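You operate a simulated robot arm through the tools that you are given. There is no shell and no other tool. Be economical: measure what you need, move in short steps, check, and stop when the job is done.

Carry out the task below with a simulated two-armed robot. There is one attempt and no reset: what you move stays moved.

Task
Soak the blue beaker in the pot on HOT.
Fine: stand it in the basket; turn the dial off after the run; the water reaches up to 75 C, so the lid stays shut and latched. Set down upright: what you pick out.

The check looks at the end state, three seconds after you hand in, the way a careful person would. Anything else that was tipped, shoved, dropped, spilled or broken makes it a failure. Lids that push on must go on centred and level and be pressed home; caps that screw on are set level and turned clockwise until they are tight.

Robot
Two 7-joint arms with fingered hands on one trunk, on a base that drives. Base frame: it is fixed to the floor where the robot stands at the start and does not move with it; the origin is under the middle of the robot, x ahead of it, y to its left, z up. Readings come in m, rad, newtons and seconds.
The left shoulder is at the start at [0.098, 0.173, 1.016], the right one opposite. With the tool pointing down near the work surface each hand reaches from about 0.44 to 0.84 m from the robot's upright axis, wherever it stands, measured 20 degrees to its own side. Places, roughly: basket inside [0.7, -0.7, 0.6]; black drain lever [0.4, -0.4, 0.6]; feed lever [0.4, -0.6, 0.7]; fill lever [0.4, -0.1, 0.7]; grey drain lever [0.4, -0.8, 0.6]; pot dial [0.5, -0.6, 0.8]; pot latch [0.5, -0.8, 0.9]; pot lid [0.8, -0.7, 1]; pot start button [0.5, -0.7, 0.8]; tap lever [0.8, -0.3, 0.9]; vent lever [0.4, -0.8, 0.7]; water heater dial [0.4, -0.2, 0.5]. Payload 3.5 kg a hand.
The TCP of each hand is the grasp point between the finger pads, 0.025 m short of the fingertips. In the tool frame z runs along the fingers and y along their closing line. The gripper opens to 0.088 m. The gripper's body begins 0.029 m behind the TCP. The gripper is a hand of 3 fingers: y runs from the thumb to the fingers, the wrist lies at [-0.013, -0.097, -0.162] in the tool frame, and closing takes about 1.5 s.
Orientation is that of the tool frame in the base frame, as a unit quaternion [w, x, y, z]. With the fingers straight down and the wrist toward the robot, the tool's x, y and z point along [0, 1, 0], [1, 0, 0] and [0, 0, -1] of the base frame.

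Tools
- The arms move only by the tool move_arm. It takes "left_steps", "right_steps" or both (then of equal length, played together; a hand with none holds still); each is one flat list of numbers, 7 for each row, row after row: the turn, a rotation vector about the tool's x, y, z in units of 60 degrees (1.0 is 60 degrees), then the shift along the tool's x, y, z in units of 150 mm (1.0 is 150 mm), then the opening in per cent of the stroke, from 0 (shut) to 100 (fully open). In form: [wx, wy, wz, dx, dy, dz, gripper, wx, wy, wz, dx, dy, dz, gripper, ...]. A call has 1 to 8 rows; each row is the pose to reach, as a shift and turn from the pose commanded when the call began, along the tool's axes at that moment. A call with a number of a shift or a turn outside -1 to 1 is refused whole. A row lasts 0.2 s, in which the tool goes at most 0.05 m and 0.15 rad; a call with a longer step from one row to the next is refused whole, and so is a gripper value outside its range. Where a pose cannot be reached the arm comes as near as it can. A force on the tool above 90 N (or 10 N above the force at the start of the call, whichever is more), or a blocked arm, ends the call early, and 0.2 s more pass. Each finger travels about 0.072 m/s and halts on what it meets, pressing with about 21 N; the grip force reading is that of the motor and also rises with nothing between the fingers. The clock runs only during rows and for 0.2 s after the last one: add rows that repeat a pose to give the fingers time. It gives the time, the measured TCP pose, the force on the tool (base axes), the opening and the grip force at its end, in the units of the frame above (readings bear some noise), with the torque about the TCP (base axes, N m) and any sound that the robot's microphone picked up.
- Cameras (640 x 400 px; columns grow to the right, rows downward): "scene" is now at [0.2449, -0.0254, 1.2818]; the picture's right is [-0.29, -0.95, 0.09], its down [-0.18, -0.04, -0.98] and it looks along [0.94, -0.30, -0.15] (base axes); focal length 214 px, centre (320, 200). "left" rides on the left gripper at [-0.058, -0.085, -0.099] in its tool frame; the picture's right is [-0.67, -0.35, 0.66], its down [0.69, -0.63, 0.37] and it looks along [0.29, 0.69, 0.66] (tool axes); focal length 261 px, centre (320, 200). "right" rides on the right gripper at [0.058, -0.085, -0.099] in its tool frame; the picture's right is [-0.67, 0.35, -0.66], its down [-0.68, -0.63, 0.37] and it looks along [-0.29, 0.69, 0.66] (tool axes); focal length 261 px, centre (320, 200). There is no depth. A picture from a camera that has moved, and an enlarged one, comes with that camera's place and axes in the base frame and with its lens.
- camera(camera): a new picture of that camera. The clock stands still meanwhile.
- lift_body(by): slides the trunk up (or, below 0, down) by that many m; the arms and the scene camera ride with it, the base frame stays. It gives what a move gives, with no picture.
- drive_base(legs): drives the robot by 1 to 6 legs, each [ahead, left, turn to the left] in m, m and rad, along the robot's own axes; the way and the turn of a leg run together, so that a leg with both is an arc; at most 1.5 m and 3.142 rad a leg. The arms and the cameras ride along, it lands a little off, and it stops where it bumps. It gives what a move gives.
- preshape(shape, hand): the hand has 3 fingers and takes this shape, open, in about a second: jaw (thumb against the fingers, like two jaws); tri (thumb and two fingers); tip (a fingertip pinch); poke (one finger out to press); point (the index stretched); flat (the hand flat); cup (the hand cupped); fist (a fist). The gripper value then closes the fingers along that shape, each until it touches; the sizes above hold for jaw. It gives what a move gives, with no picture.
- pan_tilt(pan, tilt): turns the head with the scene camera to pan (to the left, within 1.501 rad either way) and tilt (down, from -0.506 to 1.204), counted from straight ahead of the robot. It gives what a move gives.
- close_up(camera, box): a new picture of the part [left, top, right, bottom] of that camera's present view, enlarged. The clock stands still meanwhile.
- finish_job(): hands the job in; it is judged then, once.

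Work in short steps. Places have to be worked out from the pictures, the camera data and where the tool is seen: move nearer, look again, correct. Check each grasp and each placing, and mend what went wrong. You have 120 turns and 100 pictures in all, those below and enlarged ones among them. Open the grippers and draw the arms clear of the work before you hand the job in, unless the task says otherwise; then end with one line.

The tools are called after "Call:" as a command line: name --argument value ..., lists and objects as JSON in quotes. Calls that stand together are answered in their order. move_arm: Moves the arms, as the interface text tells. Its arguments: {"type":"object","properties":{"left_steps":{"type":"array","items":{"type":"number"}},"right_steps":{"type":"array","items":{"type":"number"}}},"required":[]} The other tools are called the same way: lift_body (by) slides the trunk up or down; preshape (shape, hand) gives the hand a shape; drive_base (legs) drives the base; pan_tilt (pan, tilt) turns the head that bears the scene camera; camera (camera) takes a picture; close_up (camera, box) takes an enlarged picture of a part of a camera's view; finish_job () hands the job in.

At the start:

```text
clock: 0.0
left_tcp_pos: [0.3975, -0.072, 1.3306]
left_tool_rot: [0.001, 0.707, 0.707, -0.001]
left_force: [0.9, -0.3, 0.8]
left_torque: [0.04, 0.0, 0.01]
left_finger_gap: 0.0879
left_grasp_force: 0.1
left_shape: jaw
right_tcp_pos: [0.3511, -0.4368, 1.19]
right_tool_rot: [0.001, 0.706, 0.708, 0.0]
right_force: [0.2, -0.6, 0.3]
right_torque: [-0.03, 0.0, -0.06]
right_finger_gap: 0.0878
right_grasp_force: 0.1
right_shape: jaw
trunk travel left (down, up): [-0.115, 0.34]
robot x, y, heading: [0.0029, -0.0026, 0.001]
head pan, tilt: [-0.312, -0.133]
```

scene: 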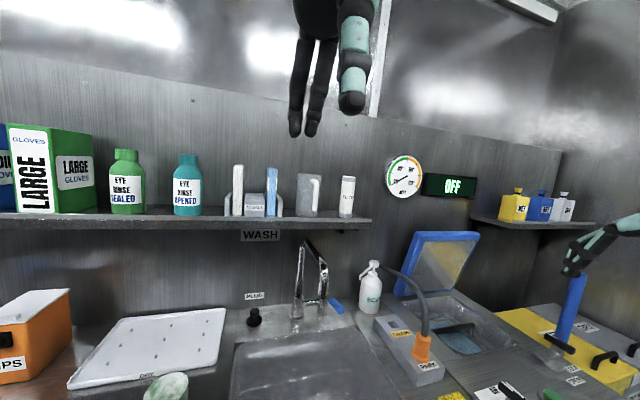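
right: 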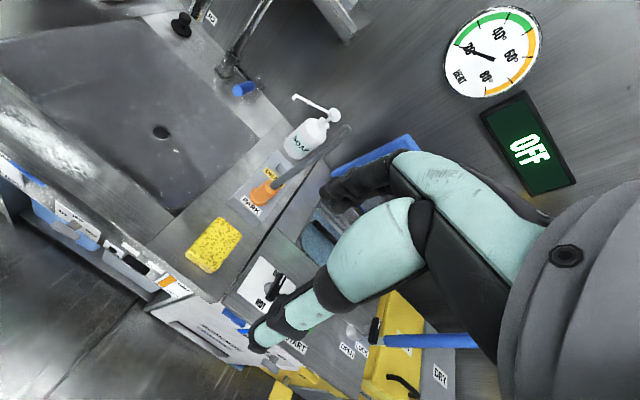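
left: 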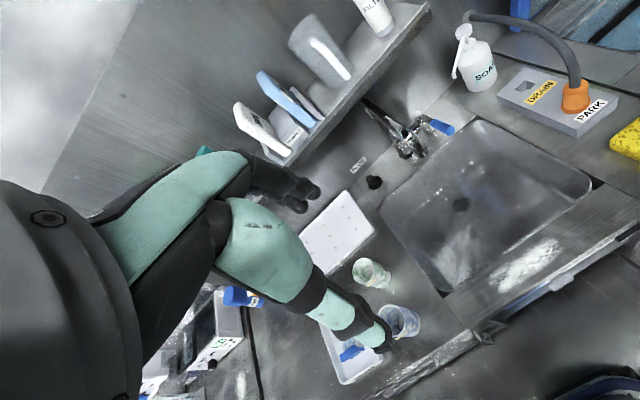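

The pictures show a shelf, a sink, the pot with its open blue lid, and beakers on the counter. I tilt the head down to see the counter on both sides.

Call:
pan_tilt --pan -0.8 --tilt 0.6

Call:
camera --camera "scene"

Call:
pan_tilt --pan 0.3 --tilt 0.6

Call:
camera --camera "scene"

```text
clock: 1.1
left_tcp_pos: [0.3987, -0.071, 1.3292]
left_tool_rot: [0.0, 0.707, 0.707, -0.001]
left_force: [0.8, -0.3, 0.6]
left_torque: [0.02, -0.02, 0.02]
left_finger_gap: 0.0878
left_grasp_force: 0.0
left_shape: jaw
right_tcp_pos: [0.3506, -0.436, 1.1895]
right_tool_rot: [0.0, 0.707, 0.707, 0.0]
right_force: [-0.3, 0.9, 1.1]
right_torque: [-0.01, -0.01, -0.01]
right_finger_gap: 0.0878
right_grasp_force: 0.1
right_shape: jaw
trunk travel left (down, up): [-0.115, 0.34]
robot x, y, heading: [0.0, -0.0005, -0.003]
head pan, tilt: [-0.799, 0.6]
```

```text
96 pictures are left
camera scene: at [0.2058, -0.0623, 1.224], right [-0.68, -0.7, 0.21], down [-0.62, 0.4, -0.67], along [0.38, -0.59, -0.71], focal length 214 px, centre (320, 200)
```

scene: 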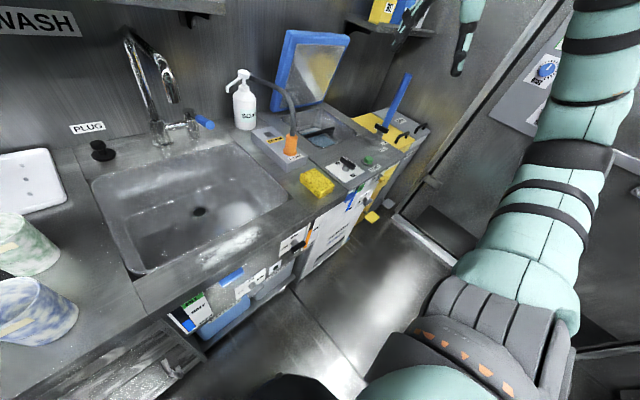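

```text
clock: 2.4
left_tcp_pos: [0.3979, -0.0707, 1.3294]
left_tool_rot: [0.0, 0.707, 0.707, 0.0]
left_force: [-0.2, 0.1, -0.1]
left_torque: [-0.03, -0.01, 0.01]
left_finger_gap: 0.0878
left_grasp_force: 0.1
left_shape: jaw
right_tcp_pos: [0.3498, -0.4375, 1.1895]
right_tool_rot: [0.0, 0.706, 0.708, 0.0]
right_force: [0.4, -0.1, -0.2]
right_torque: [0.02, 0.02, 0.0]
right_finger_gap: 0.0878
right_grasp_force: 0.1
right_shape: jaw
trunk travel left (down, up): [-0.115, 0.34]
robot x, y, heading: [0.0003, -0.0009, -0.002]
head pan, tilt: [0.3, 0.6]
```

```text
95 pictures are left
camera scene: at [0.2275, 0.0271, 1.2171], right [0.28, -0.96, -0.09], down [-0.76, -0.17, -0.63], along [0.58, 0.24, -0.77], focal length 214 px, centre (320, 200)
```

scene: 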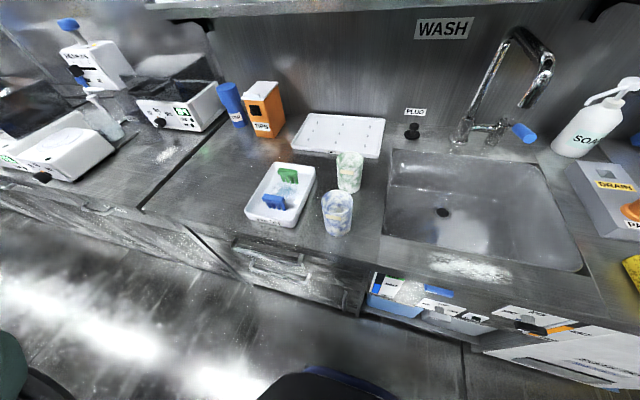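

The blue beaker stands left of the sink near the front edge, with the green one behind it. I take enlarged views of the beakers and of the pot.

Call:
close_up --camera "scene" --box '[220, 130, 400, 250]'

Call:
pan_tilt --pan -0.8 --tilt 0.6

Call:
close_up --camera "scene" --box '[220, 20, 440, 230]'

Call:
close_up --camera "scene" --box '[160, 170, 400, 340]'

```text
3.33 times, centred on (310, 190) of scene
camera zoom: at [0.2275, 0.0271, 1.2171], right [0.28, -0.96, -0.09], down [-0.76, -0.17, -0.63], along [0.58, 0.24, -0.77], focal length 715 px, centre (353, 233)
```

zoom: 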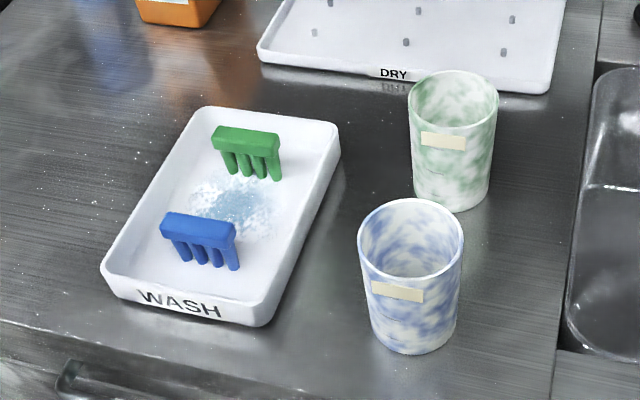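

```text
clock: 3.8
left_tcp_pos: [0.3984, -0.0706, 1.33]
left_tool_rot: [0.001, 0.707, 0.707, 0.0]
left_force: [-0.3, 1.0, 0.9]
left_torque: [-0.01, 0.01, 0.0]
left_finger_gap: 0.0878
left_grasp_force: 0.1
left_shape: jaw
right_tcp_pos: [0.3513, -0.4375, 1.1898]
right_tool_rot: [0.0, 0.706, 0.708, 0.0]
right_force: [-1.3, -0.1, -0.5]
right_torque: [-0.01, -0.01, 0.04]
right_finger_gap: 0.0877
right_grasp_force: 0.0
right_shape: jaw
trunk travel left (down, up): [-0.115, 0.34]
robot x, y, heading: [0.0002, -0.0006, 0.005]
head pan, tilt: [-0.799, 0.6]
```

```text
1.90 times, centred on (330, 125) of scene
camera zoom: at [0.2058, -0.0623, 1.2239], right [-0.68, -0.7, 0.21], down [-0.62, 0.4, -0.67], along [0.38, -0.59, -0.71], focal length 408 px, centre (301, 343)
```

zoom: 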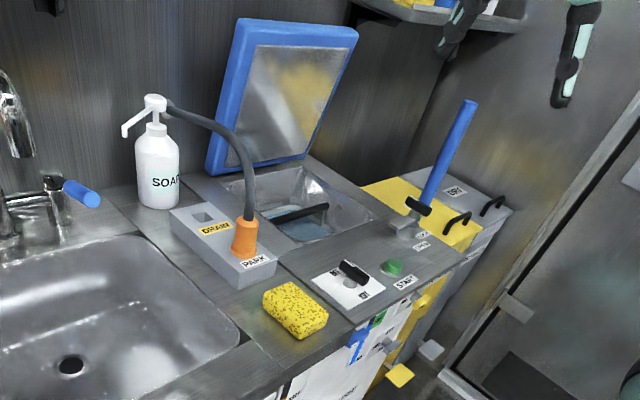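

```text
2.35 times, centred on (280, 255) of scene
camera zoom: at [0.2058, -0.0623, 1.2239], right [-0.68, -0.7, 0.21], down [-0.62, 0.4, -0.67], along [0.38, -0.59, -0.71], focal length 505 px, centre (414, 71)
```

zoom: 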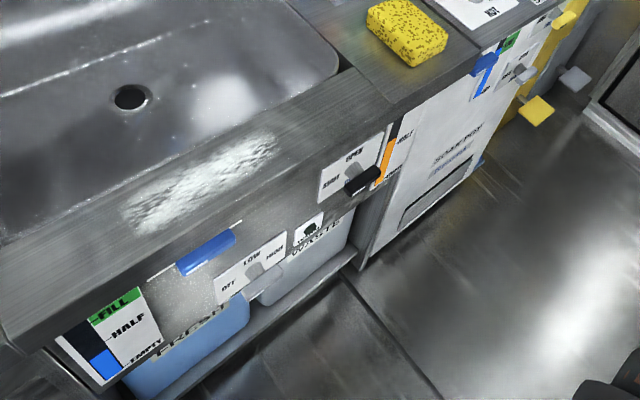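

The pot and its levers lie far to the right, so I look at that side before driving there.

Call:
pan_tilt --pan -1.35 --tilt 0.4

Call:
camera --camera "scene"

```text
clock: 4.7
left_tcp_pos: [0.3986, -0.072, 1.3307]
left_tool_rot: [0.001, 0.707, 0.707, -0.001]
left_force: [0.6, 0.4, -0.1]
left_torque: [0.0, -0.03, 0.01]
left_finger_gap: 0.0875
left_grasp_force: 0.1
left_shape: jaw
right_tcp_pos: [0.351, -0.4366, 1.1897]
right_tool_rot: [0.0, 0.706, 0.708, 0.0]
right_force: [0.5, -0.3, -1.0]
right_torque: [-0.01, 0.01, 0.02]
right_finger_gap: 0.088
right_grasp_force: 0.0
right_shape: jaw
trunk travel left (down, up): [-0.115, 0.34]
robot x, y, heading: [-0.0008, 0.0013, 0.002]
head pan, tilt: [-1.349, 0.4]
```

```text
91 pictures are left
camera scene: at [0.1719, -0.0893, 1.2536], right [-0.93, -0.22, 0.29], down [-0.36, 0.38, -0.85], along [0.08, -0.9, -0.43], focal length 214 px, centre (320, 200)
```

scene: 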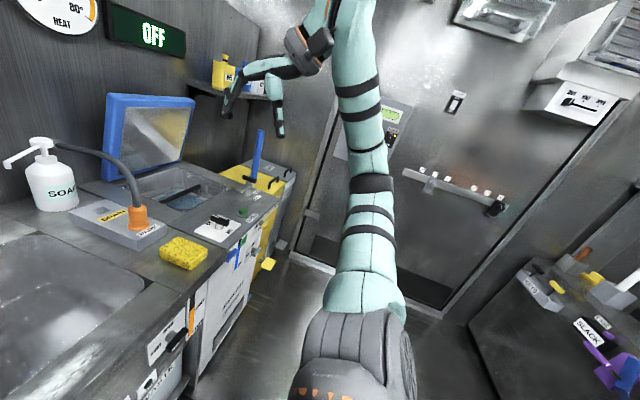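

There is room behind. I back off and slide right a little to read the front panels.

Call:
drive_base --legs '[[-0.35, -0.35, 0.0]]'

Call:
pan_tilt --pan -0.35 --tilt 0.55

Call:
camera --camera "scene"

```text
clock: 7.6
left_tcp_pos: [0.0566, -0.4228, 1.3314]
left_tool_rot: [0.0, 0.705, 0.709, -0.001]
left_force: [0.1, 0.6, 0.5]
left_torque: [-0.01, -0.03, -0.01]
left_finger_gap: 0.0874
left_grasp_force: 0.0
left_shape: jaw
right_tcp_pos: [0.0119, -0.7885, 1.1891]
right_tool_rot: [0.0, 0.704, 0.71, 0.0]
right_force: [-0.2, -0.5, -1.0]
right_torque: [0.0, 0.03, 0.0]
right_finger_gap: 0.0877
right_grasp_force: 0.1
right_shape: jaw
trunk travel left (down, up): [-0.115, 0.34]
robot x, y, heading: [-0.3383, -0.3566, 0.008]
head pan, tilt: [-1.349, 0.4]
```

```text
clock: 8.9
left_tcp_pos: [0.057, -0.4231, 1.3308]
left_tool_rot: [0.0, 0.705, 0.709, -0.001]
left_force: [-0.8, 0.8, 0.3]
left_torque: [0.0, 0.02, 0.02]
left_finger_gap: 0.0877
left_grasp_force: 0.1
left_shape: jaw
right_tcp_pos: [0.0114, -0.7879, 1.1894]
right_tool_rot: [0.0, 0.704, 0.71, 0.0]
right_force: [-0.2, -0.2, 0.0]
right_torque: [0.01, 0.0, 0.03]
right_finger_gap: 0.0877
right_grasp_force: 0.0
right_shape: jaw
trunk travel left (down, up): [-0.115, 0.34]
robot x, y, heading: [-0.3437, -0.3541, 0.007]
head pan, tilt: [-0.351, 0.55]
```

```text
90 pictures are left
camera scene: at [-0.113, -0.3826, 1.2215], right [-0.32, -0.94, 0.1], down [-0.72, 0.17, -0.67], along [0.61, -0.29, -0.74], focal length 214 px, centre (320, 200)
```

scene: 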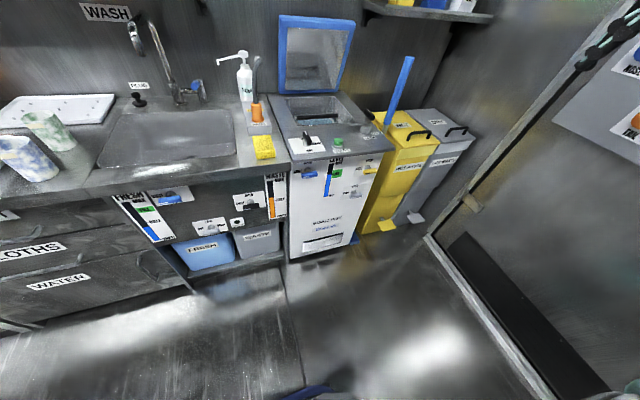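

Now the panels face me; I enlarge the pot and the tank area.

Call:
close_up --camera "scene" --box '[260, 80, 400, 200]'

Call:
close_up --camera "scene" --box '[110, 160, 300, 280]'

Call:
close_up --camera "scene" --box '[270, 140, 400, 250]'

```text
3.33 times, centred on (330, 140) of scene
camera zoom: at [-0.113, -0.3826, 1.2215], right [-0.32, -0.94, 0.1], down [-0.72, 0.17, -0.67], along [0.61, -0.29, -0.74], focal length 715 px, centre (287, 400)
```

zoom: 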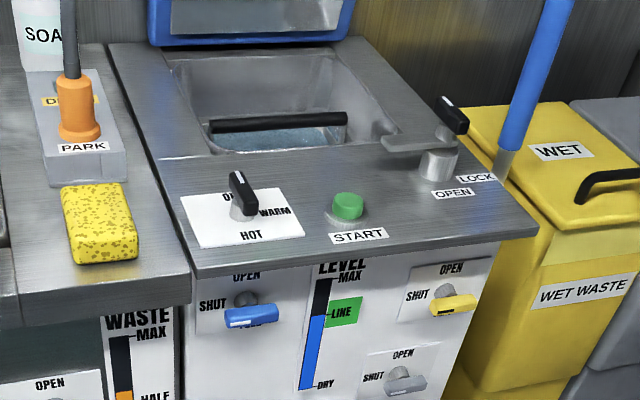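

```text
3.33 times, centred on (205, 220) of scene
camera zoom: at [-0.113, -0.3826, 1.2215], right [-0.32, -0.94, 0.1], down [-0.72, 0.17, -0.67], along [0.61, -0.29, -0.74], focal length 715 px, centre (703, 133)
```

zoom: 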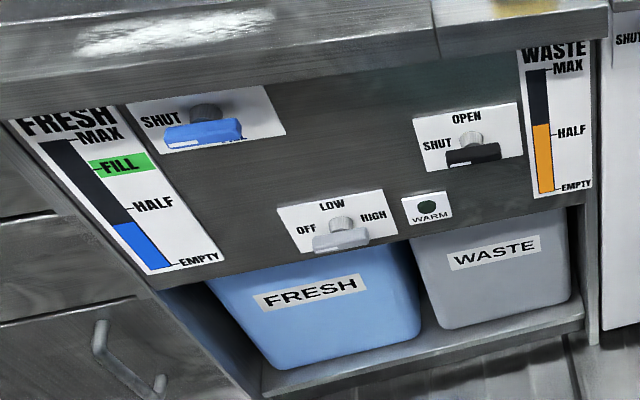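

```text
3.64 times, centred on (335, 195) of scene
camera zoom: at [-0.113, -0.3826, 1.2215], right [-0.32, -0.94, 0.1], down [-0.72, 0.17, -0.67], along [0.61, -0.29, -0.74], focal length 780 px, centre (266, 218)
```

zoom: 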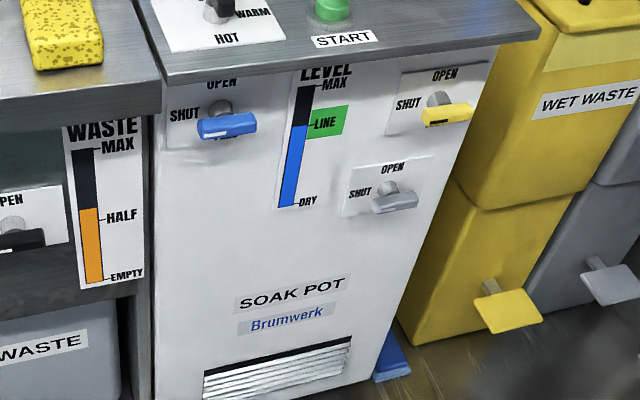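

The pot's level stands at LINE, all levers read shut, and the lid is open. I go in front of the pot to look into the basket.

Call:
drive_base --legs '[[0.34, -0.15, 0.0]]'

Call:
pan_tilt --pan -0.35 --tilt 0.6

Call:
camera --camera "scene"

Call:
close_up --camera "scene" --box '[240, 120, 400, 270]'

Call:
camera --camera "right"

```text
clock: 11.2
left_tcp_pos: [0.392, -0.5748, 1.3308]
left_tool_rot: [0.001, 0.707, 0.708, -0.001]
left_force: [0.4, -0.5, 0.5]
left_torque: [0.01, 0.02, 0.0]
left_finger_gap: 0.0876
left_grasp_force: 0.0
left_shape: jaw
right_tcp_pos: [0.3442, -0.9391, 1.1885]
right_tool_rot: [0.0, 0.706, 0.708, 0.001]
right_force: [0.2, 0.0, -0.1]
right_torque: [-0.03, 0.03, 0.01]
right_finger_gap: 0.0877
right_grasp_force: 0.1
right_shape: jaw
trunk travel left (down, up): [-0.115, 0.34]
robot x, y, heading: [-0.0082, -0.5014, 0.001]
head pan, tilt: [-0.351, 0.55]
```

```text
clock: 11.9
left_tcp_pos: [0.3922, -0.5742, 1.3305]
left_tool_rot: [0.0, 0.707, 0.707, 0.0]
left_force: [0.6, -1.1, -0.1]
left_torque: [-0.01, 0.03, -0.01]
left_finger_gap: 0.0876
left_grasp_force: 0.0
left_shape: jaw
right_tcp_pos: [0.3446, -0.9392, 1.1892]
right_tool_rot: [0.0, 0.706, 0.708, -0.001]
right_force: [0.5, -0.3, -0.4]
right_torque: [-0.03, 0.02, 0.03]
right_finger_gap: 0.0879
right_grasp_force: 0.0
right_shape: jaw
trunk travel left (down, up): [-0.115, 0.34]
robot x, y, heading: [-0.007, -0.5043, -0.002]
head pan, tilt: [-0.351, 0.6]
```

```text
86 pictures are left
camera scene: at [0.2202, -0.5326, 1.2175], right [-0.33, -0.94, 0.1], down [-0.75, 0.19, -0.63], along [0.57, -0.28, -0.77], focal length 214 px, centre (320, 200)
```

scene: 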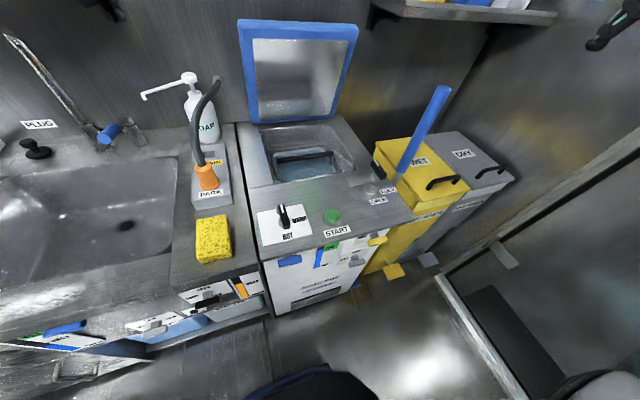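

```text
2.67 times, centred on (320, 195) of scene
camera zoom: at [0.2202, -0.5326, 1.2175], right [-0.33, -0.94, 0.1], down [-0.75, 0.19, -0.63], along [0.57, -0.28, -0.77], focal length 572 px, centre (320, 213)
```

zoom: 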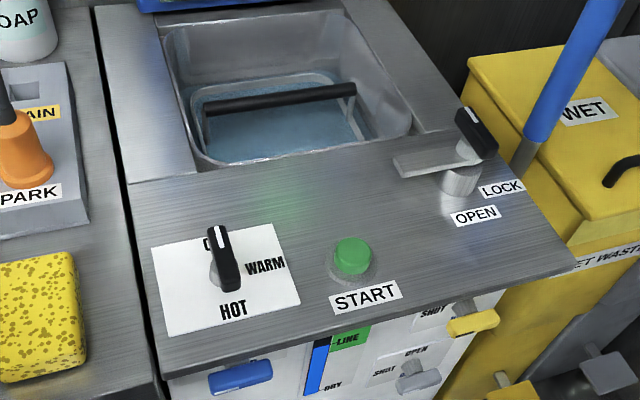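

```text
84 pictures are left
camera right: at [0.2597, -0.8819, 1.2883], right [0.35, -0.67, 0.65], down [-0.63, -0.69, -0.37], along [0.69, -0.28, -0.66], focal length 261 px, centre (320, 200)
```

right: 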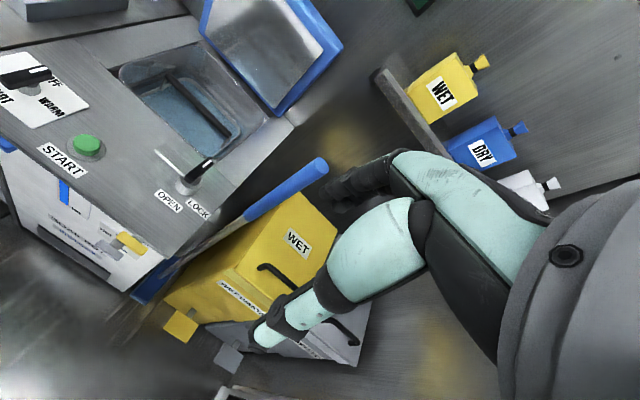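

The basket hangs in the pot with a bar handle across it. I raise the trunk to look more steeply into it.

Call:
lift_body --by 0.25

Call:
pan_tilt --pan -0.35 --tilt 0.85

Call:
close_up --camera "scene" --box '[240, 60, 400, 220]'

```text
clock: 14.5
left_tcp_pos: [0.3918, -0.5749, 1.5814]
left_tool_rot: [0.0, 0.707, 0.707, 0.0]
left_force: [0.2, 0.8, -0.5]
left_torque: [-0.03, -0.01, 0.02]
left_finger_gap: 0.0875
left_grasp_force: 0.0
left_shape: jaw
right_tcp_pos: [0.3442, -0.9409, 1.4387]
right_tool_rot: [0.001, 0.707, 0.707, -0.001]
right_force: [0.6, -0.7, 0.8]
right_torque: [0.03, -0.01, 0.0]
right_finger_gap: 0.0877
right_grasp_force: 0.1
right_shape: jaw
trunk travel left (down, up): [-0.365, 0.09]
robot x, y, heading: [-0.0056, -0.5035, 0.0]
head pan, tilt: [-0.351, 0.6]
```

```text
clock: 15.2
left_tcp_pos: [0.3921, -0.5754, 1.5802]
left_tool_rot: [0.001, 0.706, 0.708, 0.0]
left_force: [-0.4, 0.1, -0.6]
left_torque: [0.0, -0.02, -0.04]
left_finger_gap: 0.0875
left_grasp_force: 0.2
left_shape: jaw
right_tcp_pos: [0.3447, -0.9396, 1.4387]
right_tool_rot: [0.001, 0.707, 0.707, 0.0]
right_force: [-0.5, 0.0, 0.0]
right_torque: [0.01, 0.0, 0.0]
right_finger_gap: 0.0877
right_grasp_force: 0.0
right_shape: jaw
trunk travel left (down, up): [-0.365, 0.09]
robot x, y, heading: [-0.0107, -0.5036, 0.003]
head pan, tilt: [-0.351, 0.85]
```

```text
2.50 times, centred on (320, 140) of scene
camera zoom: at [0.0679, -0.5292, 1.4992], right [-0.34, -0.94, 0.01], down [-0.72, 0.26, -0.64], along [0.6, -0.23, -0.76], focal length 536 px, centre (320, 350)
```

zoom: 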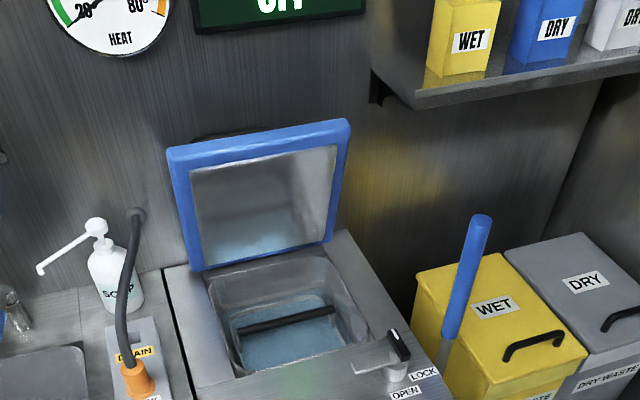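

I lower the trunk again and bring the right hand over the pot with the hand tilted, so its camera looks straight down into the basket.

Call:
lift_body --by -0.25

Call:
move_arm --right_steps '[0, 0, 0, 0.2, 0.25, 0, 100, 0.1, 0, 0, 0.4, 0.45, 0, 100, 0.2, 0, 0, 0.6, 0.65, 0, 100, 0.3, 0, 0, 0.8, 0.85, 0, 100, 0.42, 0, 0, 0.95, 1.0, 0, 100]'

```text
clock: 17.8
left_tcp_pos: [0.3914, -0.5746, 1.3315]
left_tool_rot: [0.001, 0.706, 0.708, 0.0]
left_force: [-0.1, 0.1, 0.0]
left_torque: [-0.03, -0.02, 0.01]
left_finger_gap: 0.0878
left_grasp_force: 0.1
left_shape: jaw
right_tcp_pos: [0.3447, -0.9389, 1.1895]
right_tool_rot: [0.0, 0.706, 0.708, -0.001]
right_force: [0.6, 0.8, 0.9]
right_torque: [-0.02, -0.01, -0.03]
right_finger_gap: 0.0877
right_grasp_force: 0.0
right_shape: jaw
trunk travel left (down, up): [-0.115, 0.34]
robot x, y, heading: [-0.0049, -0.5059, 0.001]
head pan, tilt: [-0.351, 0.85]
```

```text
clock: 19.0
left_tcp_pos: [0.3958, -0.5742, 1.3289]
left_tool_rot: [-0.002, 0.706, 0.708, -0.002]
left_force: [-0.2, -1.5, 0.1]
left_torque: [-0.01, 0.0, -0.02]
left_finger_gap: 0.0876
left_grasp_force: 0.0
left_shape: jaw
right_tcp_pos: [0.5086, -0.8085, 1.1775]
right_tool_rot: [-0.141, 0.693, 0.693, -0.14]
right_force: [-0.1, 0.2, -0.6]
right_torque: [-0.01, 0.03, 0.0]
right_finger_gap: 0.0879
right_grasp_force: 0.1
right_shape: jaw
right hand out of reach, approached as far as the arm can: row 5
trunk travel left (down, up): [-0.115, 0.34]
robot x, y, heading: [-0.0037, -0.5043, -0.001]
head pan, tilt: [-0.351, 0.85]
```

The arm is at its limit in this tilt; I check what its camera sees.

Call:
camera --camera "right"

```text
82 pictures are left
camera right: at [0.4695, -0.7511, 1.3015], right [0.58, -0.67, 0.47], down [-0.72, -0.69, -0.09], along [0.38, -0.28, -0.88], focal length 261 px, centre (320, 200)
```

right: 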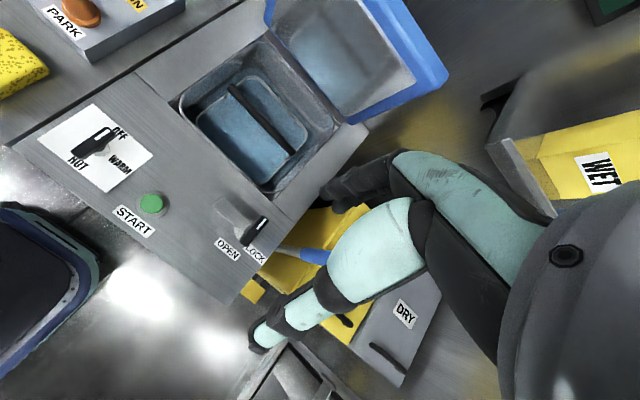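

That view is good; I enlarge it to measure the basket, dial, button and latch.

Call:
close_up --camera "right" --box '[160, 20, 380, 220]'

Call:
close_up --camera "right" --box '[30, 80, 290, 280]'

```text
2.00 times, centred on (270, 120) of right
camera zoom: at [0.4695, -0.7511, 1.3015], right [0.58, -0.67, 0.47], down [-0.72, -0.69, -0.09], along [0.38, -0.28, -0.88], focal length 521 px, centre (420, 360)
```

zoom: 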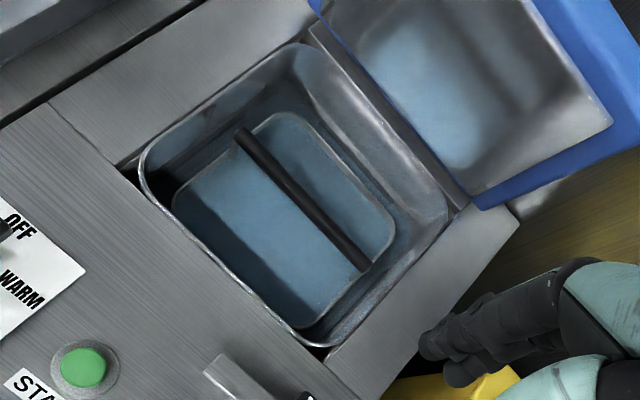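

```text
2.00 times, centred on (160, 180) of right
camera zoom: at [0.4695, -0.7511, 1.3015], right [0.58, -0.67, 0.47], down [-0.72, -0.69, -0.09], along [0.38, -0.28, -0.88], focal length 521 px, centre (640, 240)
```

zoom: 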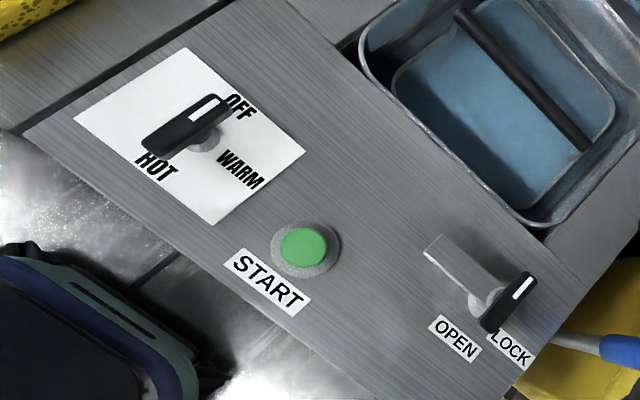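

Basket rim spans about x 0.64–0.80, y −0.80 to −0.62, with its bar at x≈0.72, so the beaker goes in the front half with the fingers closing along y. The latch is at LOCK now and the dial at OFF. I retract and untilt the right hand, then drive to the beaker.

Call:
move_arm --right_steps '[-0.12, 0, 0, -0.2, -0.2, 0, 100, -0.25, 0, 0, -0.4, -0.4, 0, 100, -0.382, 0, 0, -0.6, -0.6, 0, 100, -0.382, 0, 0, -0.8, -0.8, 0, 100]'

Call:
drive_base --legs '[[0.0, 0.75, 0.0]]'

Call:
pan_tilt --pan -0.3 --tilt 0.8

Call:
camera --camera "scene"

```text
clock: 20.0
left_tcp_pos: [0.3911, -0.5747, 1.3305]
left_tool_rot: [0.001, 0.706, 0.708, 0.0]
left_force: [-0.4, -0.8, 0.8]
left_torque: [0.05, -0.01, 0.02]
left_finger_gap: 0.0877
left_grasp_force: 0.1
left_shape: jaw
right_tcp_pos: [0.3995, -0.9281, 1.232]
right_tool_rot: [-0.014, 0.706, 0.708, -0.014]
right_force: [-1.0, -0.3, 0.3]
right_torque: [-0.03, 0.0, -0.02]
right_finger_gap: 0.0879
right_grasp_force: 0.0
right_shape: jaw
trunk travel left (down, up): [-0.115, 0.34]
robot x, y, heading: [-0.0093, -0.5022, -0.001]
head pan, tilt: [-0.351, 0.85]
```

```text
clock: 24.1
left_tcp_pos: [0.391, 0.1916, 1.3295]
left_tool_rot: [0.0, 0.708, 0.706, 0.0]
left_force: [0.3, -0.5, 0.6]
left_torque: [0.0, -0.02, -0.03]
left_finger_gap: 0.0876
left_grasp_force: 0.1
left_shape: jaw
right_tcp_pos: [0.3989, -0.1617, 1.2327]
right_tool_rot: [-0.014, 0.708, 0.706, -0.014]
right_force: [0.5, 0.8, 0.2]
right_torque: [0.02, 0.0, 0.03]
right_finger_gap: 0.0877
right_grasp_force: 0.0
right_shape: jaw
trunk travel left (down, up): [-0.115, 0.34]
robot x, y, heading: [-0.0053, 0.2608, -0.005]
head pan, tilt: [-0.351, 0.85]
```

```text
clock: 24.8
left_tcp_pos: [0.3924, 0.191, 1.3299]
left_tool_rot: [0.0, 0.707, 0.707, 0.0]
left_force: [-0.2, 0.3, -0.2]
left_torque: [-0.01, 0.0, -0.02]
left_finger_gap: 0.0875
left_grasp_force: 0.1
left_shape: jaw
right_tcp_pos: [0.3994, -0.1607, 1.2318]
right_tool_rot: [-0.014, 0.708, 0.706, -0.014]
right_force: [0.6, -0.3, -1.0]
right_torque: [0.01, 0.03, 0.01]
right_finger_gap: 0.0878
right_grasp_force: 0.1
right_shape: jaw
trunk travel left (down, up): [-0.115, 0.34]
robot x, y, heading: [-0.0047, 0.2613, 0.001]
head pan, tilt: [-0.3, 0.799]
```

```text
79 pictures are left
camera scene: at [0.2095, 0.2404, 1.2032], right [-0.28, -0.95, 0.09], down [-0.86, 0.21, -0.46], along [0.42, -0.21, -0.88], focal length 214 px, centre (320, 200)
```

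scene: 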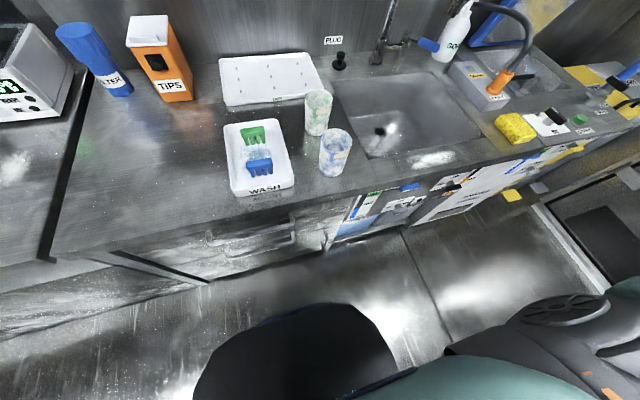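

Call:
close_up --camera "scene" --box '[270, 70, 390, 200]'

Call:
camera --camera "right"

```text
3.08 times, centred on (330, 135) of scene
camera zoom: at [0.2095, 0.2404, 1.2032], right [-0.28, -0.95, 0.09], down [-0.86, 0.21, -0.46], along [0.42, -0.21, -0.88], focal length 660 px, centre (289, 400)
```

zoom: 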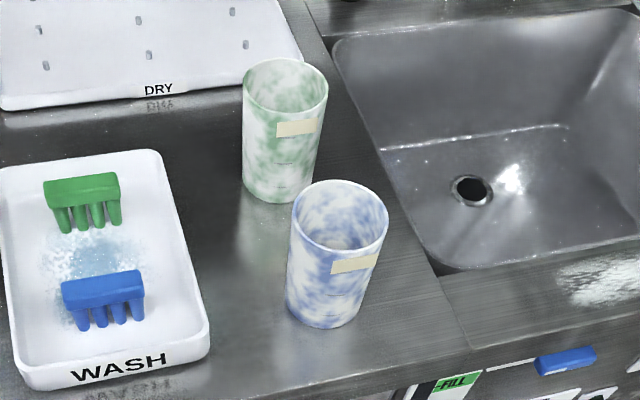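

```text
77 pictures are left
camera right: at [0.3183, -0.1037, 1.3352], right [0.37, -0.67, 0.64], down [-0.64, -0.68, -0.34], along [0.67, -0.29, -0.69], focal length 261 px, centre (320, 200)
```

right: 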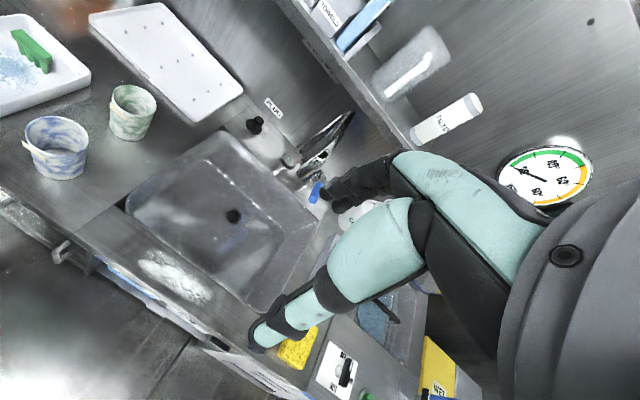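

Triangulated: blue beaker centre ≈ (0.478, 0.095), rim z≈0.885, rim diameter ≈0.062, counter ≈0.80. I yaw the right hand so that it closes along y with the wrist to the right.

Call:
move_arm --right_steps '[-0.02, 0, -0.14, 0, 0, 0, 100, -0.03, 0, -0.28, 0, 0, 0, 100, -0.03, 0, -0.42, 0, 0, 0, 100, -0.03, 0, -0.56, 0, 0, 0, 100, -0.03, 0, -0.7, 0, 0, 0, 100, -0.03, 0, -0.84, 0, 0, 0, 100, -0.03, 0, -0.98, 0, 0, 0, 100]'

Call:
move_arm --right_steps '[0, 0, -0.14, 0, 0, 0, 100, 0, 0, -0.28, 0, 0, 0, 100, 0, 0, -0.42, 0, 0, 0, 100, 0, 0, -0.52, 0, 0, 0, 100, 0, 0, -0.52, 0, 0, 0, 100]'

```text
clock: 26.4
left_tcp_pos: [0.3929, 0.1923, 1.3305]
left_tool_rot: [0.001, 0.708, 0.706, 0.0]
left_force: [0.5, -0.9, 0.1]
left_torque: [-0.03, 0.0, 0.02]
left_finger_gap: 0.0876
left_grasp_force: 0.0
left_shape: jaw
right_tcp_pos: [0.5157, -0.1663, 1.1731]
right_tool_rot: [0.001, 0.284, 0.959, 0.005]
right_force: [-1.0, -0.7, 0.1]
right_torque: [0.03, 0.02, -0.02]
right_finger_gap: 0.0877
right_grasp_force: 0.0
right_shape: jaw
right hand out of reach, approached as far as the arm can: row 3, 4, 5, 6, 7
trunk travel left (down, up): [-0.115, 0.34]
robot x, y, heading: [-0.0085, 0.2634, -0.007]
head pan, tilt: [-0.3, 0.799]
```

```text
clock: 27.6
left_tcp_pos: [0.3926, 0.1909, 1.3304]
left_tool_rot: [0.001, 0.708, 0.707, -0.001]
left_force: [-0.3, 0.4, -0.1]
left_torque: [-0.03, 0.04, 0.01]
left_finger_gap: 0.0878
left_grasp_force: 0.1
left_shape: jaw
right_tcp_pos: [0.5419, -0.1817, 1.1238]
right_tool_rot: [0.083, 0.082, 0.992, -0.042]
right_force: [0.4, 0.1, 0.9]
right_torque: [0.01, 0.02, -0.01]
right_finger_gap: 0.0879
right_grasp_force: 0.0
right_shape: jaw
right hand out of reach, approached as far as the arm can: row 1, 2, 3, 4, 5
trunk travel left (down, up): [-0.115, 0.34]
robot x, y, heading: [-0.0091, 0.2621, -0.003]
head pan, tilt: [-0.3, 0.799]
```

The hand is nearly yawed but reach is short this high up, so I go lower and left toward the beaker while straightening the orientation.

Call:
move_arm --right_steps '[0, 0, 0, 0.1, 0.15, 0.15, 100, -0.02, 0.05, -0.05, 0.2, 0.35, 0.3, 100, -0.05, 0.1, -0.1, 0.3, 0.55, 0.45, 100, -0.08, 0.158, -0.157, 0.4, 0.75, 0.6, 100, -0.08, 0.158, -0.157, 0.4, 0.95, 0.75, 100, -0.08, 0.158, -0.157, 0.4, 0.95, 0.75, 100]'

```text
clock: 29.0
left_tcp_pos: [0.393, 0.1909, 1.3312]
left_tool_rot: [0.0, 0.708, 0.706, 0.0]
left_force: [0.4, 0.4, 0.6]
left_torque: [0.01, 0.01, -0.02]
left_finger_gap: 0.0876
left_grasp_force: 0.1
left_shape: jaw
right_tcp_pos: [0.5409, -0.2024, 1.104]
right_tool_rot: [0.085, 0.069, 0.994, -0.025]
right_force: [0.4, -0.3, -0.5]
right_torque: [0.03, -0.03, -0.01]
right_finger_gap: 0.0882
right_grasp_force: 0.0
right_shape: jaw
right hand out of reach, approached as far as the arm can: row 1, 2, 3, 4, 5, 6
trunk travel left (down, up): [-0.115, 0.34]
robot x, y, heading: [-0.0038, 0.2665, -0.002]
head pan, tilt: [-0.3, 0.799]
```

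The arm can't follow further left in this yaw, but here it works at about 40° to the robot's right. So I drive left instead, which brings the hand over the beaker.

Call:
drive_base --legs '[[0.0, 0.29, 0.0]]'

Call:
move_arm --right_steps '[0, 0, 0, 0, 0, 0.15, 100, -0.02, 0.05, -0.05, 0.1, 0, 0.3, 100, -0.05, 0.1, -0.1, 0.2, 0, 0.45, 100, -0.07, 0.163, -0.134, 0.3, 0, 0.6, 100, -0.07, 0.163, -0.134, 0.4, 0, 0.75, 100, -0.07, 0.163, -0.134, 0.4, 0, 0.75, 100]'

Call:
camera --camera "right"

```text
clock: 31.0
left_tcp_pos: [0.3937, 0.4846, 1.3301]
left_tool_rot: [0.0, 0.71, 0.705, 0.0]
left_force: [0.5, 0.6, 0.5]
left_torque: [-0.01, 0.01, 0.01]
left_finger_gap: 0.0879
left_grasp_force: 0.0
left_shape: jaw
right_tcp_pos: [0.5393, 0.0893, 1.1051]
right_tool_rot: [0.085, 0.072, 0.994, -0.024]
right_force: [0.2, -0.9, -0.2]
right_torque: [0.0, 0.0, -0.04]
right_finger_gap: 0.0881
right_grasp_force: 0.1
right_shape: jaw
trunk travel left (down, up): [-0.115, 0.34]
robot x, y, heading: [-0.0053, 0.5577, -0.003]
head pan, tilt: [-0.3, 0.799]
```

```text
clock: 32.4
left_tcp_pos: [0.3931, 0.482, 1.3297]
left_tool_rot: [0.0, 0.709, 0.705, 0.0]
left_force: [0.7, -0.5, -1.2]
left_torque: [0.01, -0.02, -0.01]
left_finger_gap: 0.0878
left_grasp_force: 0.0
left_shape: jaw
right_tcp_pos: [0.5313, 0.0644, 1.0779]
right_tool_rot: [0.089, 0.079, 0.992, 0.035]
right_force: [-1.7, 0.5, 0.6]
right_torque: [0.0, 0.0, 0.01]
right_finger_gap: 0.088
right_grasp_force: 0.0
right_shape: jaw
right hand out of reach, approached as far as the arm can: row 1, 2, 3, 4, 5, 6
trunk travel left (down, up): [-0.115, 0.34]
robot x, y, heading: [-0.0077, 0.556, -0.007]
head pan, tilt: [-0.3, 0.799]
```

```text
76 pictures are left
camera right: at [0.4451, -0.0156, 1.1578], right [0.58, 0.2, 0.79], down [0.64, -0.71, -0.29], along [0.5, 0.67, -0.54], focal length 261 px, centre (320, 200)
```

right: 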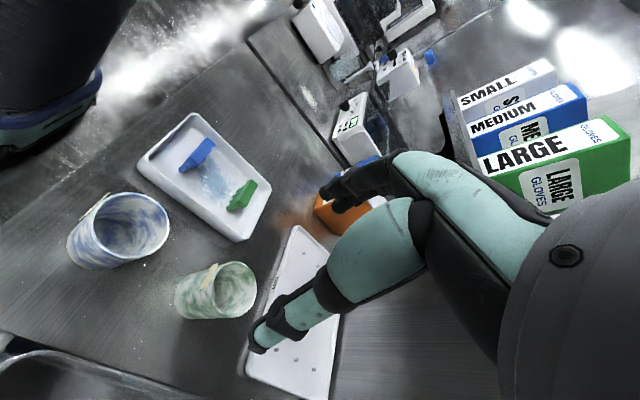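

The arm sticks near a joint limit at this height. I undo part of the yaw and lower the hand, then will see how much yaw is possible lower down (clear of the beakers in x).

Call:
move_arm --right_steps '[0, 0, 0.14, 0, 0, 0, 100, -0.02, 0.05, 0.28, 0, -0.1, 0.0, 100, -0.05, 0.1, 0.42, 0, -0.2, 0.0, 100, -0.08, 0.12, 0.5, 0, -0.3, 0.0, 100, -0.08, 0.12, 0.5, 0.0, -0.4, 0.0, 100, -0.08, 0.12, 0.5, 0.0, -0.4, 0.0, 100]'

```text
refused: row 2 steps farther than a row can; nothing moved
```

Call:
move_arm --right_steps '[0, 0, 0.13, 0, 0, 0, 100, -0.02, 0.03, 0.25, 0, -0.1, 0.0, 100, -0.04, 0.06, 0.37, 0, -0.2, 0.0, 100, -0.06, 0.09, 0.5, 0, -0.3, 0.0, 100, -0.08, 0.12, 0.5, 0.0, -0.4, 0.0, 100, -0.08, 0.12, 0.5, 0.0, -0.4, 0.0, 100]'

```text
clock: 33.8
left_tcp_pos: [0.3939, 0.4837, 1.3299]
left_tool_rot: [0.001, 0.709, 0.705, -0.001]
left_force: [0.5, -0.4, -1.0]
left_torque: [0.02, 0.01, 0.02]
left_finger_gap: 0.0877
left_grasp_force: 0.0
left_shape: jaw
right_tcp_pos: [0.5164, 0.0102, 1.0686]
right_tool_rot: [0.019, 0.327, 0.939, 0.101]
right_force: [0.0, 0.0, -0.7]
right_torque: [0.04, -0.01, 0.01]
right_finger_gap: 0.0879
right_grasp_force: 0.1
right_shape: jaw
right hand out of reach, approached as far as the arm can: row 1, 2, 3, 4, 5, 6
trunk travel left (down, up): [-0.115, 0.34]
robot x, y, heading: [-0.0053, 0.5538, -0.005]
head pan, tilt: [-0.3, 0.799]
```

I straighten the hand back to the plain downward pose with the wrist toward me, to leave the joint limit.

Call:
move_arm --right_steps '[0.03, 0, 0.12, 0, 0, 0, 100, 0.06, 0, 0.24, 0, 0, 0.0, 100, 0.1, 0, 0.36, 0, 0, 0.0, 100, 0.13, 0, 0.48, 0, 0, 0.0, 100, 0.16, 0, 0.6, 0.0, 0, 0.0, 100, 0.19, 0, 0.72, 0.0, 0, 0.0, 100, 0.19, 0, 0.85, 0, 0, 0, 100, 0.19, 0, 0.85, 0, 0, 0, 100]'

```text
clock: 35.6
left_tcp_pos: [0.393, 0.483, 1.3297]
left_tool_rot: [0.0, 0.708, 0.706, 0.0]
left_force: [-0.7, -0.3, 0.5]
left_torque: [0.01, 0.01, -0.01]
left_finger_gap: 0.0875
left_grasp_force: 0.0
left_shape: jaw
right_tcp_pos: [0.5273, -0.0475, 1.1027]
right_tool_rot: [-0.059, 0.699, 0.712, 0.009]
right_force: [-0.1, -0.2, 0.7]
right_torque: [0.0, -0.03, 0.0]
right_finger_gap: 0.088
right_grasp_force: 0.0
right_shape: jaw
right hand out of reach, approached as far as the arm can: row 1, 2, 3, 4, 5, 6, 7, 8
trunk travel left (down, up): [-0.115, 0.34]
robot x, y, heading: [-0.0052, 0.5567, -0.003]
head pan, tilt: [-0.3, 0.799]
```

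Now the hand is near standard; I bring it closer and lower, staying above the beaker's height.

Call:
move_arm --right_steps '[-0.03, 0, 0, 0.25, 0, 0.15, 100, -0.06, 0, 0, 0.5, 0, 0.3, 100, -0.1, 0, 0, 0.7, 0, 0.4, 100, -0.1, 0, 0, 0.7, 0, 0.5, 100]'

```text
clock: 36.6
left_tcp_pos: [0.3912, 0.4821, 1.3311]
left_tool_rot: [0.001, 0.709, 0.705, 0.001]
left_force: [0.0, 0.4, 0.2]
left_torque: [0.02, 0.01, -0.01]
left_finger_gap: 0.0877
left_grasp_force: 0.1
left_shape: jaw
right_tcp_pos: [0.5833, -0.019, 1.0927]
right_tool_rot: [-0.022, 0.7, 0.712, 0.047]
right_force: [0.6, -1.2, -0.3]
right_torque: [0.01, 0.0, 0.01]
right_finger_gap: 0.0881
right_grasp_force: 0.0
right_shape: jaw
right hand out of reach, approached as far as the arm can: row 1, 2, 3, 4
trunk travel left (down, up): [-0.115, 0.34]
robot x, y, heading: [-0.0097, 0.5584, -0.005]
head pan, tilt: [-0.3, 0.799]
```

It still resists, so I look at the arm's own posture.

Call:
pan_tilt --pan -0.75 --tilt 0.45

Call:
camera --camera "scene"

```text
clock: 37.5
left_tcp_pos: [0.3938, 0.4821, 1.3305]
left_tool_rot: [0.0, 0.709, 0.705, 0.0]
left_force: [-0.4, 0.2, -0.4]
left_torque: [0.0, 0.02, -0.01]
left_finger_gap: 0.0877
left_grasp_force: 0.1
left_shape: jaw
right_tcp_pos: [0.5837, -0.0202, 1.0908]
right_tool_rot: [-0.022, 0.7, 0.712, 0.047]
right_force: [0.2, 0.1, 0.5]
right_torque: [-0.01, -0.01, 0.0]
right_finger_gap: 0.0879
right_grasp_force: 0.0
right_shape: jaw
trunk travel left (down, up): [-0.115, 0.34]
robot x, y, heading: [-0.0026, 0.5574, -0.013]
head pan, tilt: [-0.75, 0.45]
```

```text
75 pictures are left
camera scene: at [0.2101, 0.4938, 1.2351], right [-0.65, -0.73, 0.2], down [-0.57, 0.3, -0.76], along [0.49, -0.62, -0.61], focal length 214 px, centre (320, 200)
```

scene: 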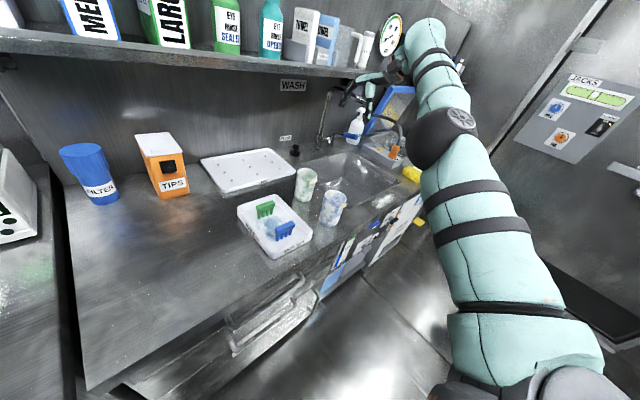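

The arm is stretched up and forward with an awkward elbow. I bring it back toward its starting pose to recover a good posture.

Call:
move_arm --right_steps '[0, 0, 0, 0.1, -0.2, -0.12, 100, 0, 0, 0, 0.2, -0.4, -0.24, 100, 0, 0, 0, 0.3, -0.6, -0.36, 100, 0, 0, 0, 0.4, -0.8, -0.48, 100, 0, 0, 0, 0.5, -1.0, -0.6, 100, 0, 0, 0, 0.5, -1.0, -0.6, 100]'

```text
clock: 38.9
left_tcp_pos: [0.3918, 0.4831, 1.3292]
left_tool_rot: [0.001, 0.709, 0.705, 0.0]
left_force: [-0.1, 0.3, 0.3]
left_torque: [0.0, 0.0, 0.01]
left_finger_gap: 0.0877
left_grasp_force: 0.1
left_shape: jaw
right_tcp_pos: [0.4352, -0.0326, 1.2387]
right_tool_rot: [-0.022, 0.701, 0.711, 0.046]
right_force: [0.0, -0.3, -0.3]
right_torque: [-0.03, 0.05, 0.02]
right_finger_gap: 0.088
right_grasp_force: 0.1
right_shape: jaw
right hand out of reach, approached as far as the arm can: row 1, 2, 3, 4, 5, 6
trunk travel left (down, up): [-0.115, 0.34]
robot x, y, heading: [-0.0051, 0.5593, -0.009]
head pan, tilt: [-0.75, 0.45]
```

Call:
move_arm --right_steps '[0, 0, 0, 0.15, -0.2, 0, 100, 0, 0, 0, 0.3, -0.4, 0, 100, 0, 0, 0, 0.45, -0.5, 0, 100, 0, 0, 0, 0.6, -0.5, 0, 100, 0, 0, 0, 0.75, -0.5, 0, 100, 0, 0, 0, 0.75, -0.5, 0, 100]'

Call:
camera --camera "scene"

```text
clock: 40.3
left_tcp_pos: [0.3942, 0.4839, 1.3293]
left_tool_rot: [0.0, 0.709, 0.705, 0.0]
left_force: [0.4, 0.2, -0.3]
left_torque: [-0.02, 0.03, 0.03]
left_finger_gap: 0.0877
left_grasp_force: 0.1
left_shape: jaw
right_tcp_pos: [0.3934, 0.0234, 1.3091]
right_tool_rot: [-0.022, 0.701, 0.711, 0.047]
right_force: [-0.2, -0.6, -0.2]
right_torque: [-0.03, 0.0, -0.01]
right_finger_gap: 0.088
right_grasp_force: 0.2
right_shape: jaw
right hand out of reach, approached as far as the arm can: row 1, 2, 3, 4, 5, 6
trunk travel left (down, up): [-0.115, 0.34]
robot x, y, heading: [-0.0043, 0.5521, -0.009]
head pan, tilt: [-0.75, 0.45]
```

```text
74 pictures are left
camera scene: at [0.2102, 0.4935, 1.2351], right [-0.66, -0.73, 0.2], down [-0.57, 0.3, -0.76], along [0.49, -0.62, -0.61], focal length 214 px, centre (320, 200)
```

scene: 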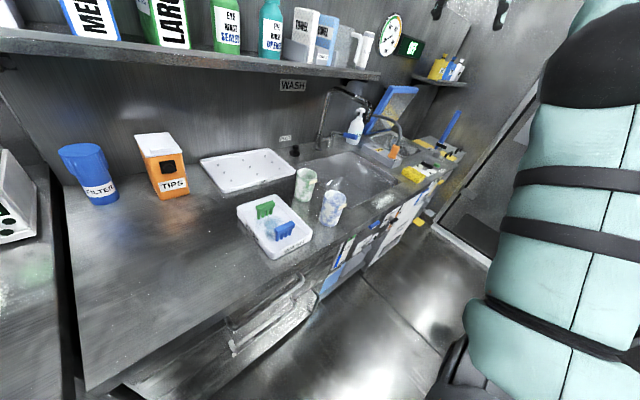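

The wrist has stayed at constant distance from the shoulder: the arm is locked straight. I try a pull toward the shoulder combined with a yaw the other way, to make the elbow bend again.

Call:
move_arm --right_steps '[0, 0, 0.12, 0.1, -0.1, 0.1, 100, 0, 0, 0.24, 0.2, -0.2, 0.2, 100, 0, 0, 0.36, 0.3, -0.3, 0.3, 100, 0, 0, 0.48, 0.4, -0.4, 0.4, 100, 0, 0, 0.6, 0.5, -0.5, 0.5, 100, 0, 0, 0.6, 0.6, -0.5, 0.6, 100, 0, 0, 0.6, 0.6, -0.5, 0.6, 100]'

```text
clock: 41.9
left_tcp_pos: [0.3931, 0.4831, 1.3303]
left_tool_rot: [0.001, 0.709, 0.705, 0.001]
left_force: [-1.2, 0.6, 0.0]
left_torque: [0.01, 0.02, 0.0]
left_finger_gap: 0.0875
left_grasp_force: 0.0
left_shape: jaw
right_tcp_pos: [0.3592, -0.0283, 1.3188]
right_tool_rot: [-0.035, 0.887, 0.46, 0.038]
right_force: [-0.2, 0.5, -0.3]
right_torque: [0.0, 0.01, 0.0]
right_finger_gap: 0.0879
right_grasp_force: 0.1
right_shape: jaw
right hand out of reach, approached as far as the arm can: row 1, 2, 3, 4, 5, 6, 7
trunk travel left (down, up): [-0.115, 0.34]
robot x, y, heading: [-0.0083, 0.5577, -0.003]
head pan, tilt: [-0.75, 0.45]
```

Call:
move_arm --right_steps '[0, 0, 0, 0, -0.15, 0.15, 100, 0, 0, 0, 0, -0.3, 0.3, 100, 0, 0, 0, 0, -0.45, 0.45, 100, 0, 0, 0, 0, -0.6, 0.6, 100, 0, 0, 0, 0, -0.75, 0.75, 100, 0, 0, 0, 0, -0.9, 0.9, 100, 0, 0, 0, 0, -1, 1, 100, 0, 0, 0, 0, -1, 1, 100]'

Call:
pan_tilt --pan -1.3 --tilt 0.0

Call:
camera --camera "scene"

```text
clock: 43.7
left_tcp_pos: [0.3937, 0.483, 1.3305]
left_tool_rot: [0.0, 0.709, 0.706, 0.0]
left_force: [-0.3, -0.3, 0.1]
left_torque: [-0.02, 0.02, -0.03]
left_finger_gap: 0.0877
left_grasp_force: 0.0
left_shape: jaw
right_tcp_pos: [0.2888, -0.0339, 1.3351]
right_tool_rot: [-0.035, 0.886, 0.46, 0.038]
right_force: [-0.4, -0.2, 0.5]
right_torque: [0.0, 0.02, 0.03]
right_finger_gap: 0.0882
right_grasp_force: 0.1
right_shape: jaw
right hand out of reach, approached as far as the arm can: row 1, 2, 3, 4, 5, 6, 7, 8
trunk travel left (down, up): [-0.115, 0.34]
robot x, y, heading: [-0.0002, 0.5546, -0.006]
head pan, tilt: [-0.75, 0.45]
```

```text
clock: 44.7
left_tcp_pos: [0.3929, 0.483, 1.3312]
left_tool_rot: [0.0, 0.709, 0.706, 0.0]
left_force: [-1.1, -0.9, 1.2]
left_torque: [-0.01, -0.03, 0.0]
left_finger_gap: 0.0877
left_grasp_force: 0.0
left_shape: jaw
right_tcp_pos: [0.2875, -0.0341, 1.3349]
right_tool_rot: [-0.035, 0.886, 0.46, 0.038]
right_force: [0.1, -0.4, -0.2]
right_torque: [-0.02, 0.0, 0.0]
right_finger_gap: 0.0879
right_grasp_force: 0.0
right_shape: jaw
trunk travel left (down, up): [-0.115, 0.34]
robot x, y, heading: [-0.0037, 0.5539, -0.004]
head pan, tilt: [-1.3, 0.0]
```

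```text
73 pictures are left
camera scene: at [0.1812, 0.4699, 1.2877], right [-0.92, -0.26, 0.29], down [-0.3, 0.0, -0.95], along [0.25, -0.96, -0.08], focal length 214 px, centre (320, 200)
```

scene: 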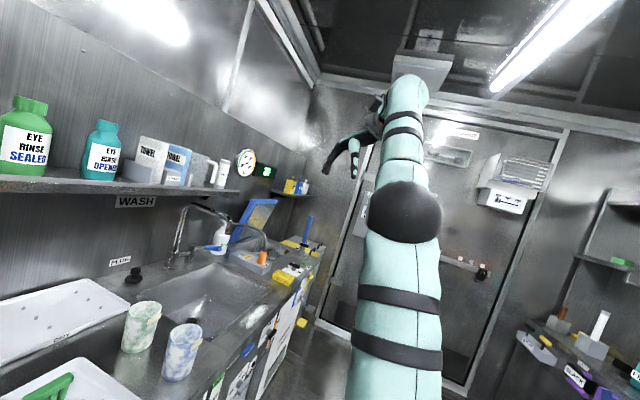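

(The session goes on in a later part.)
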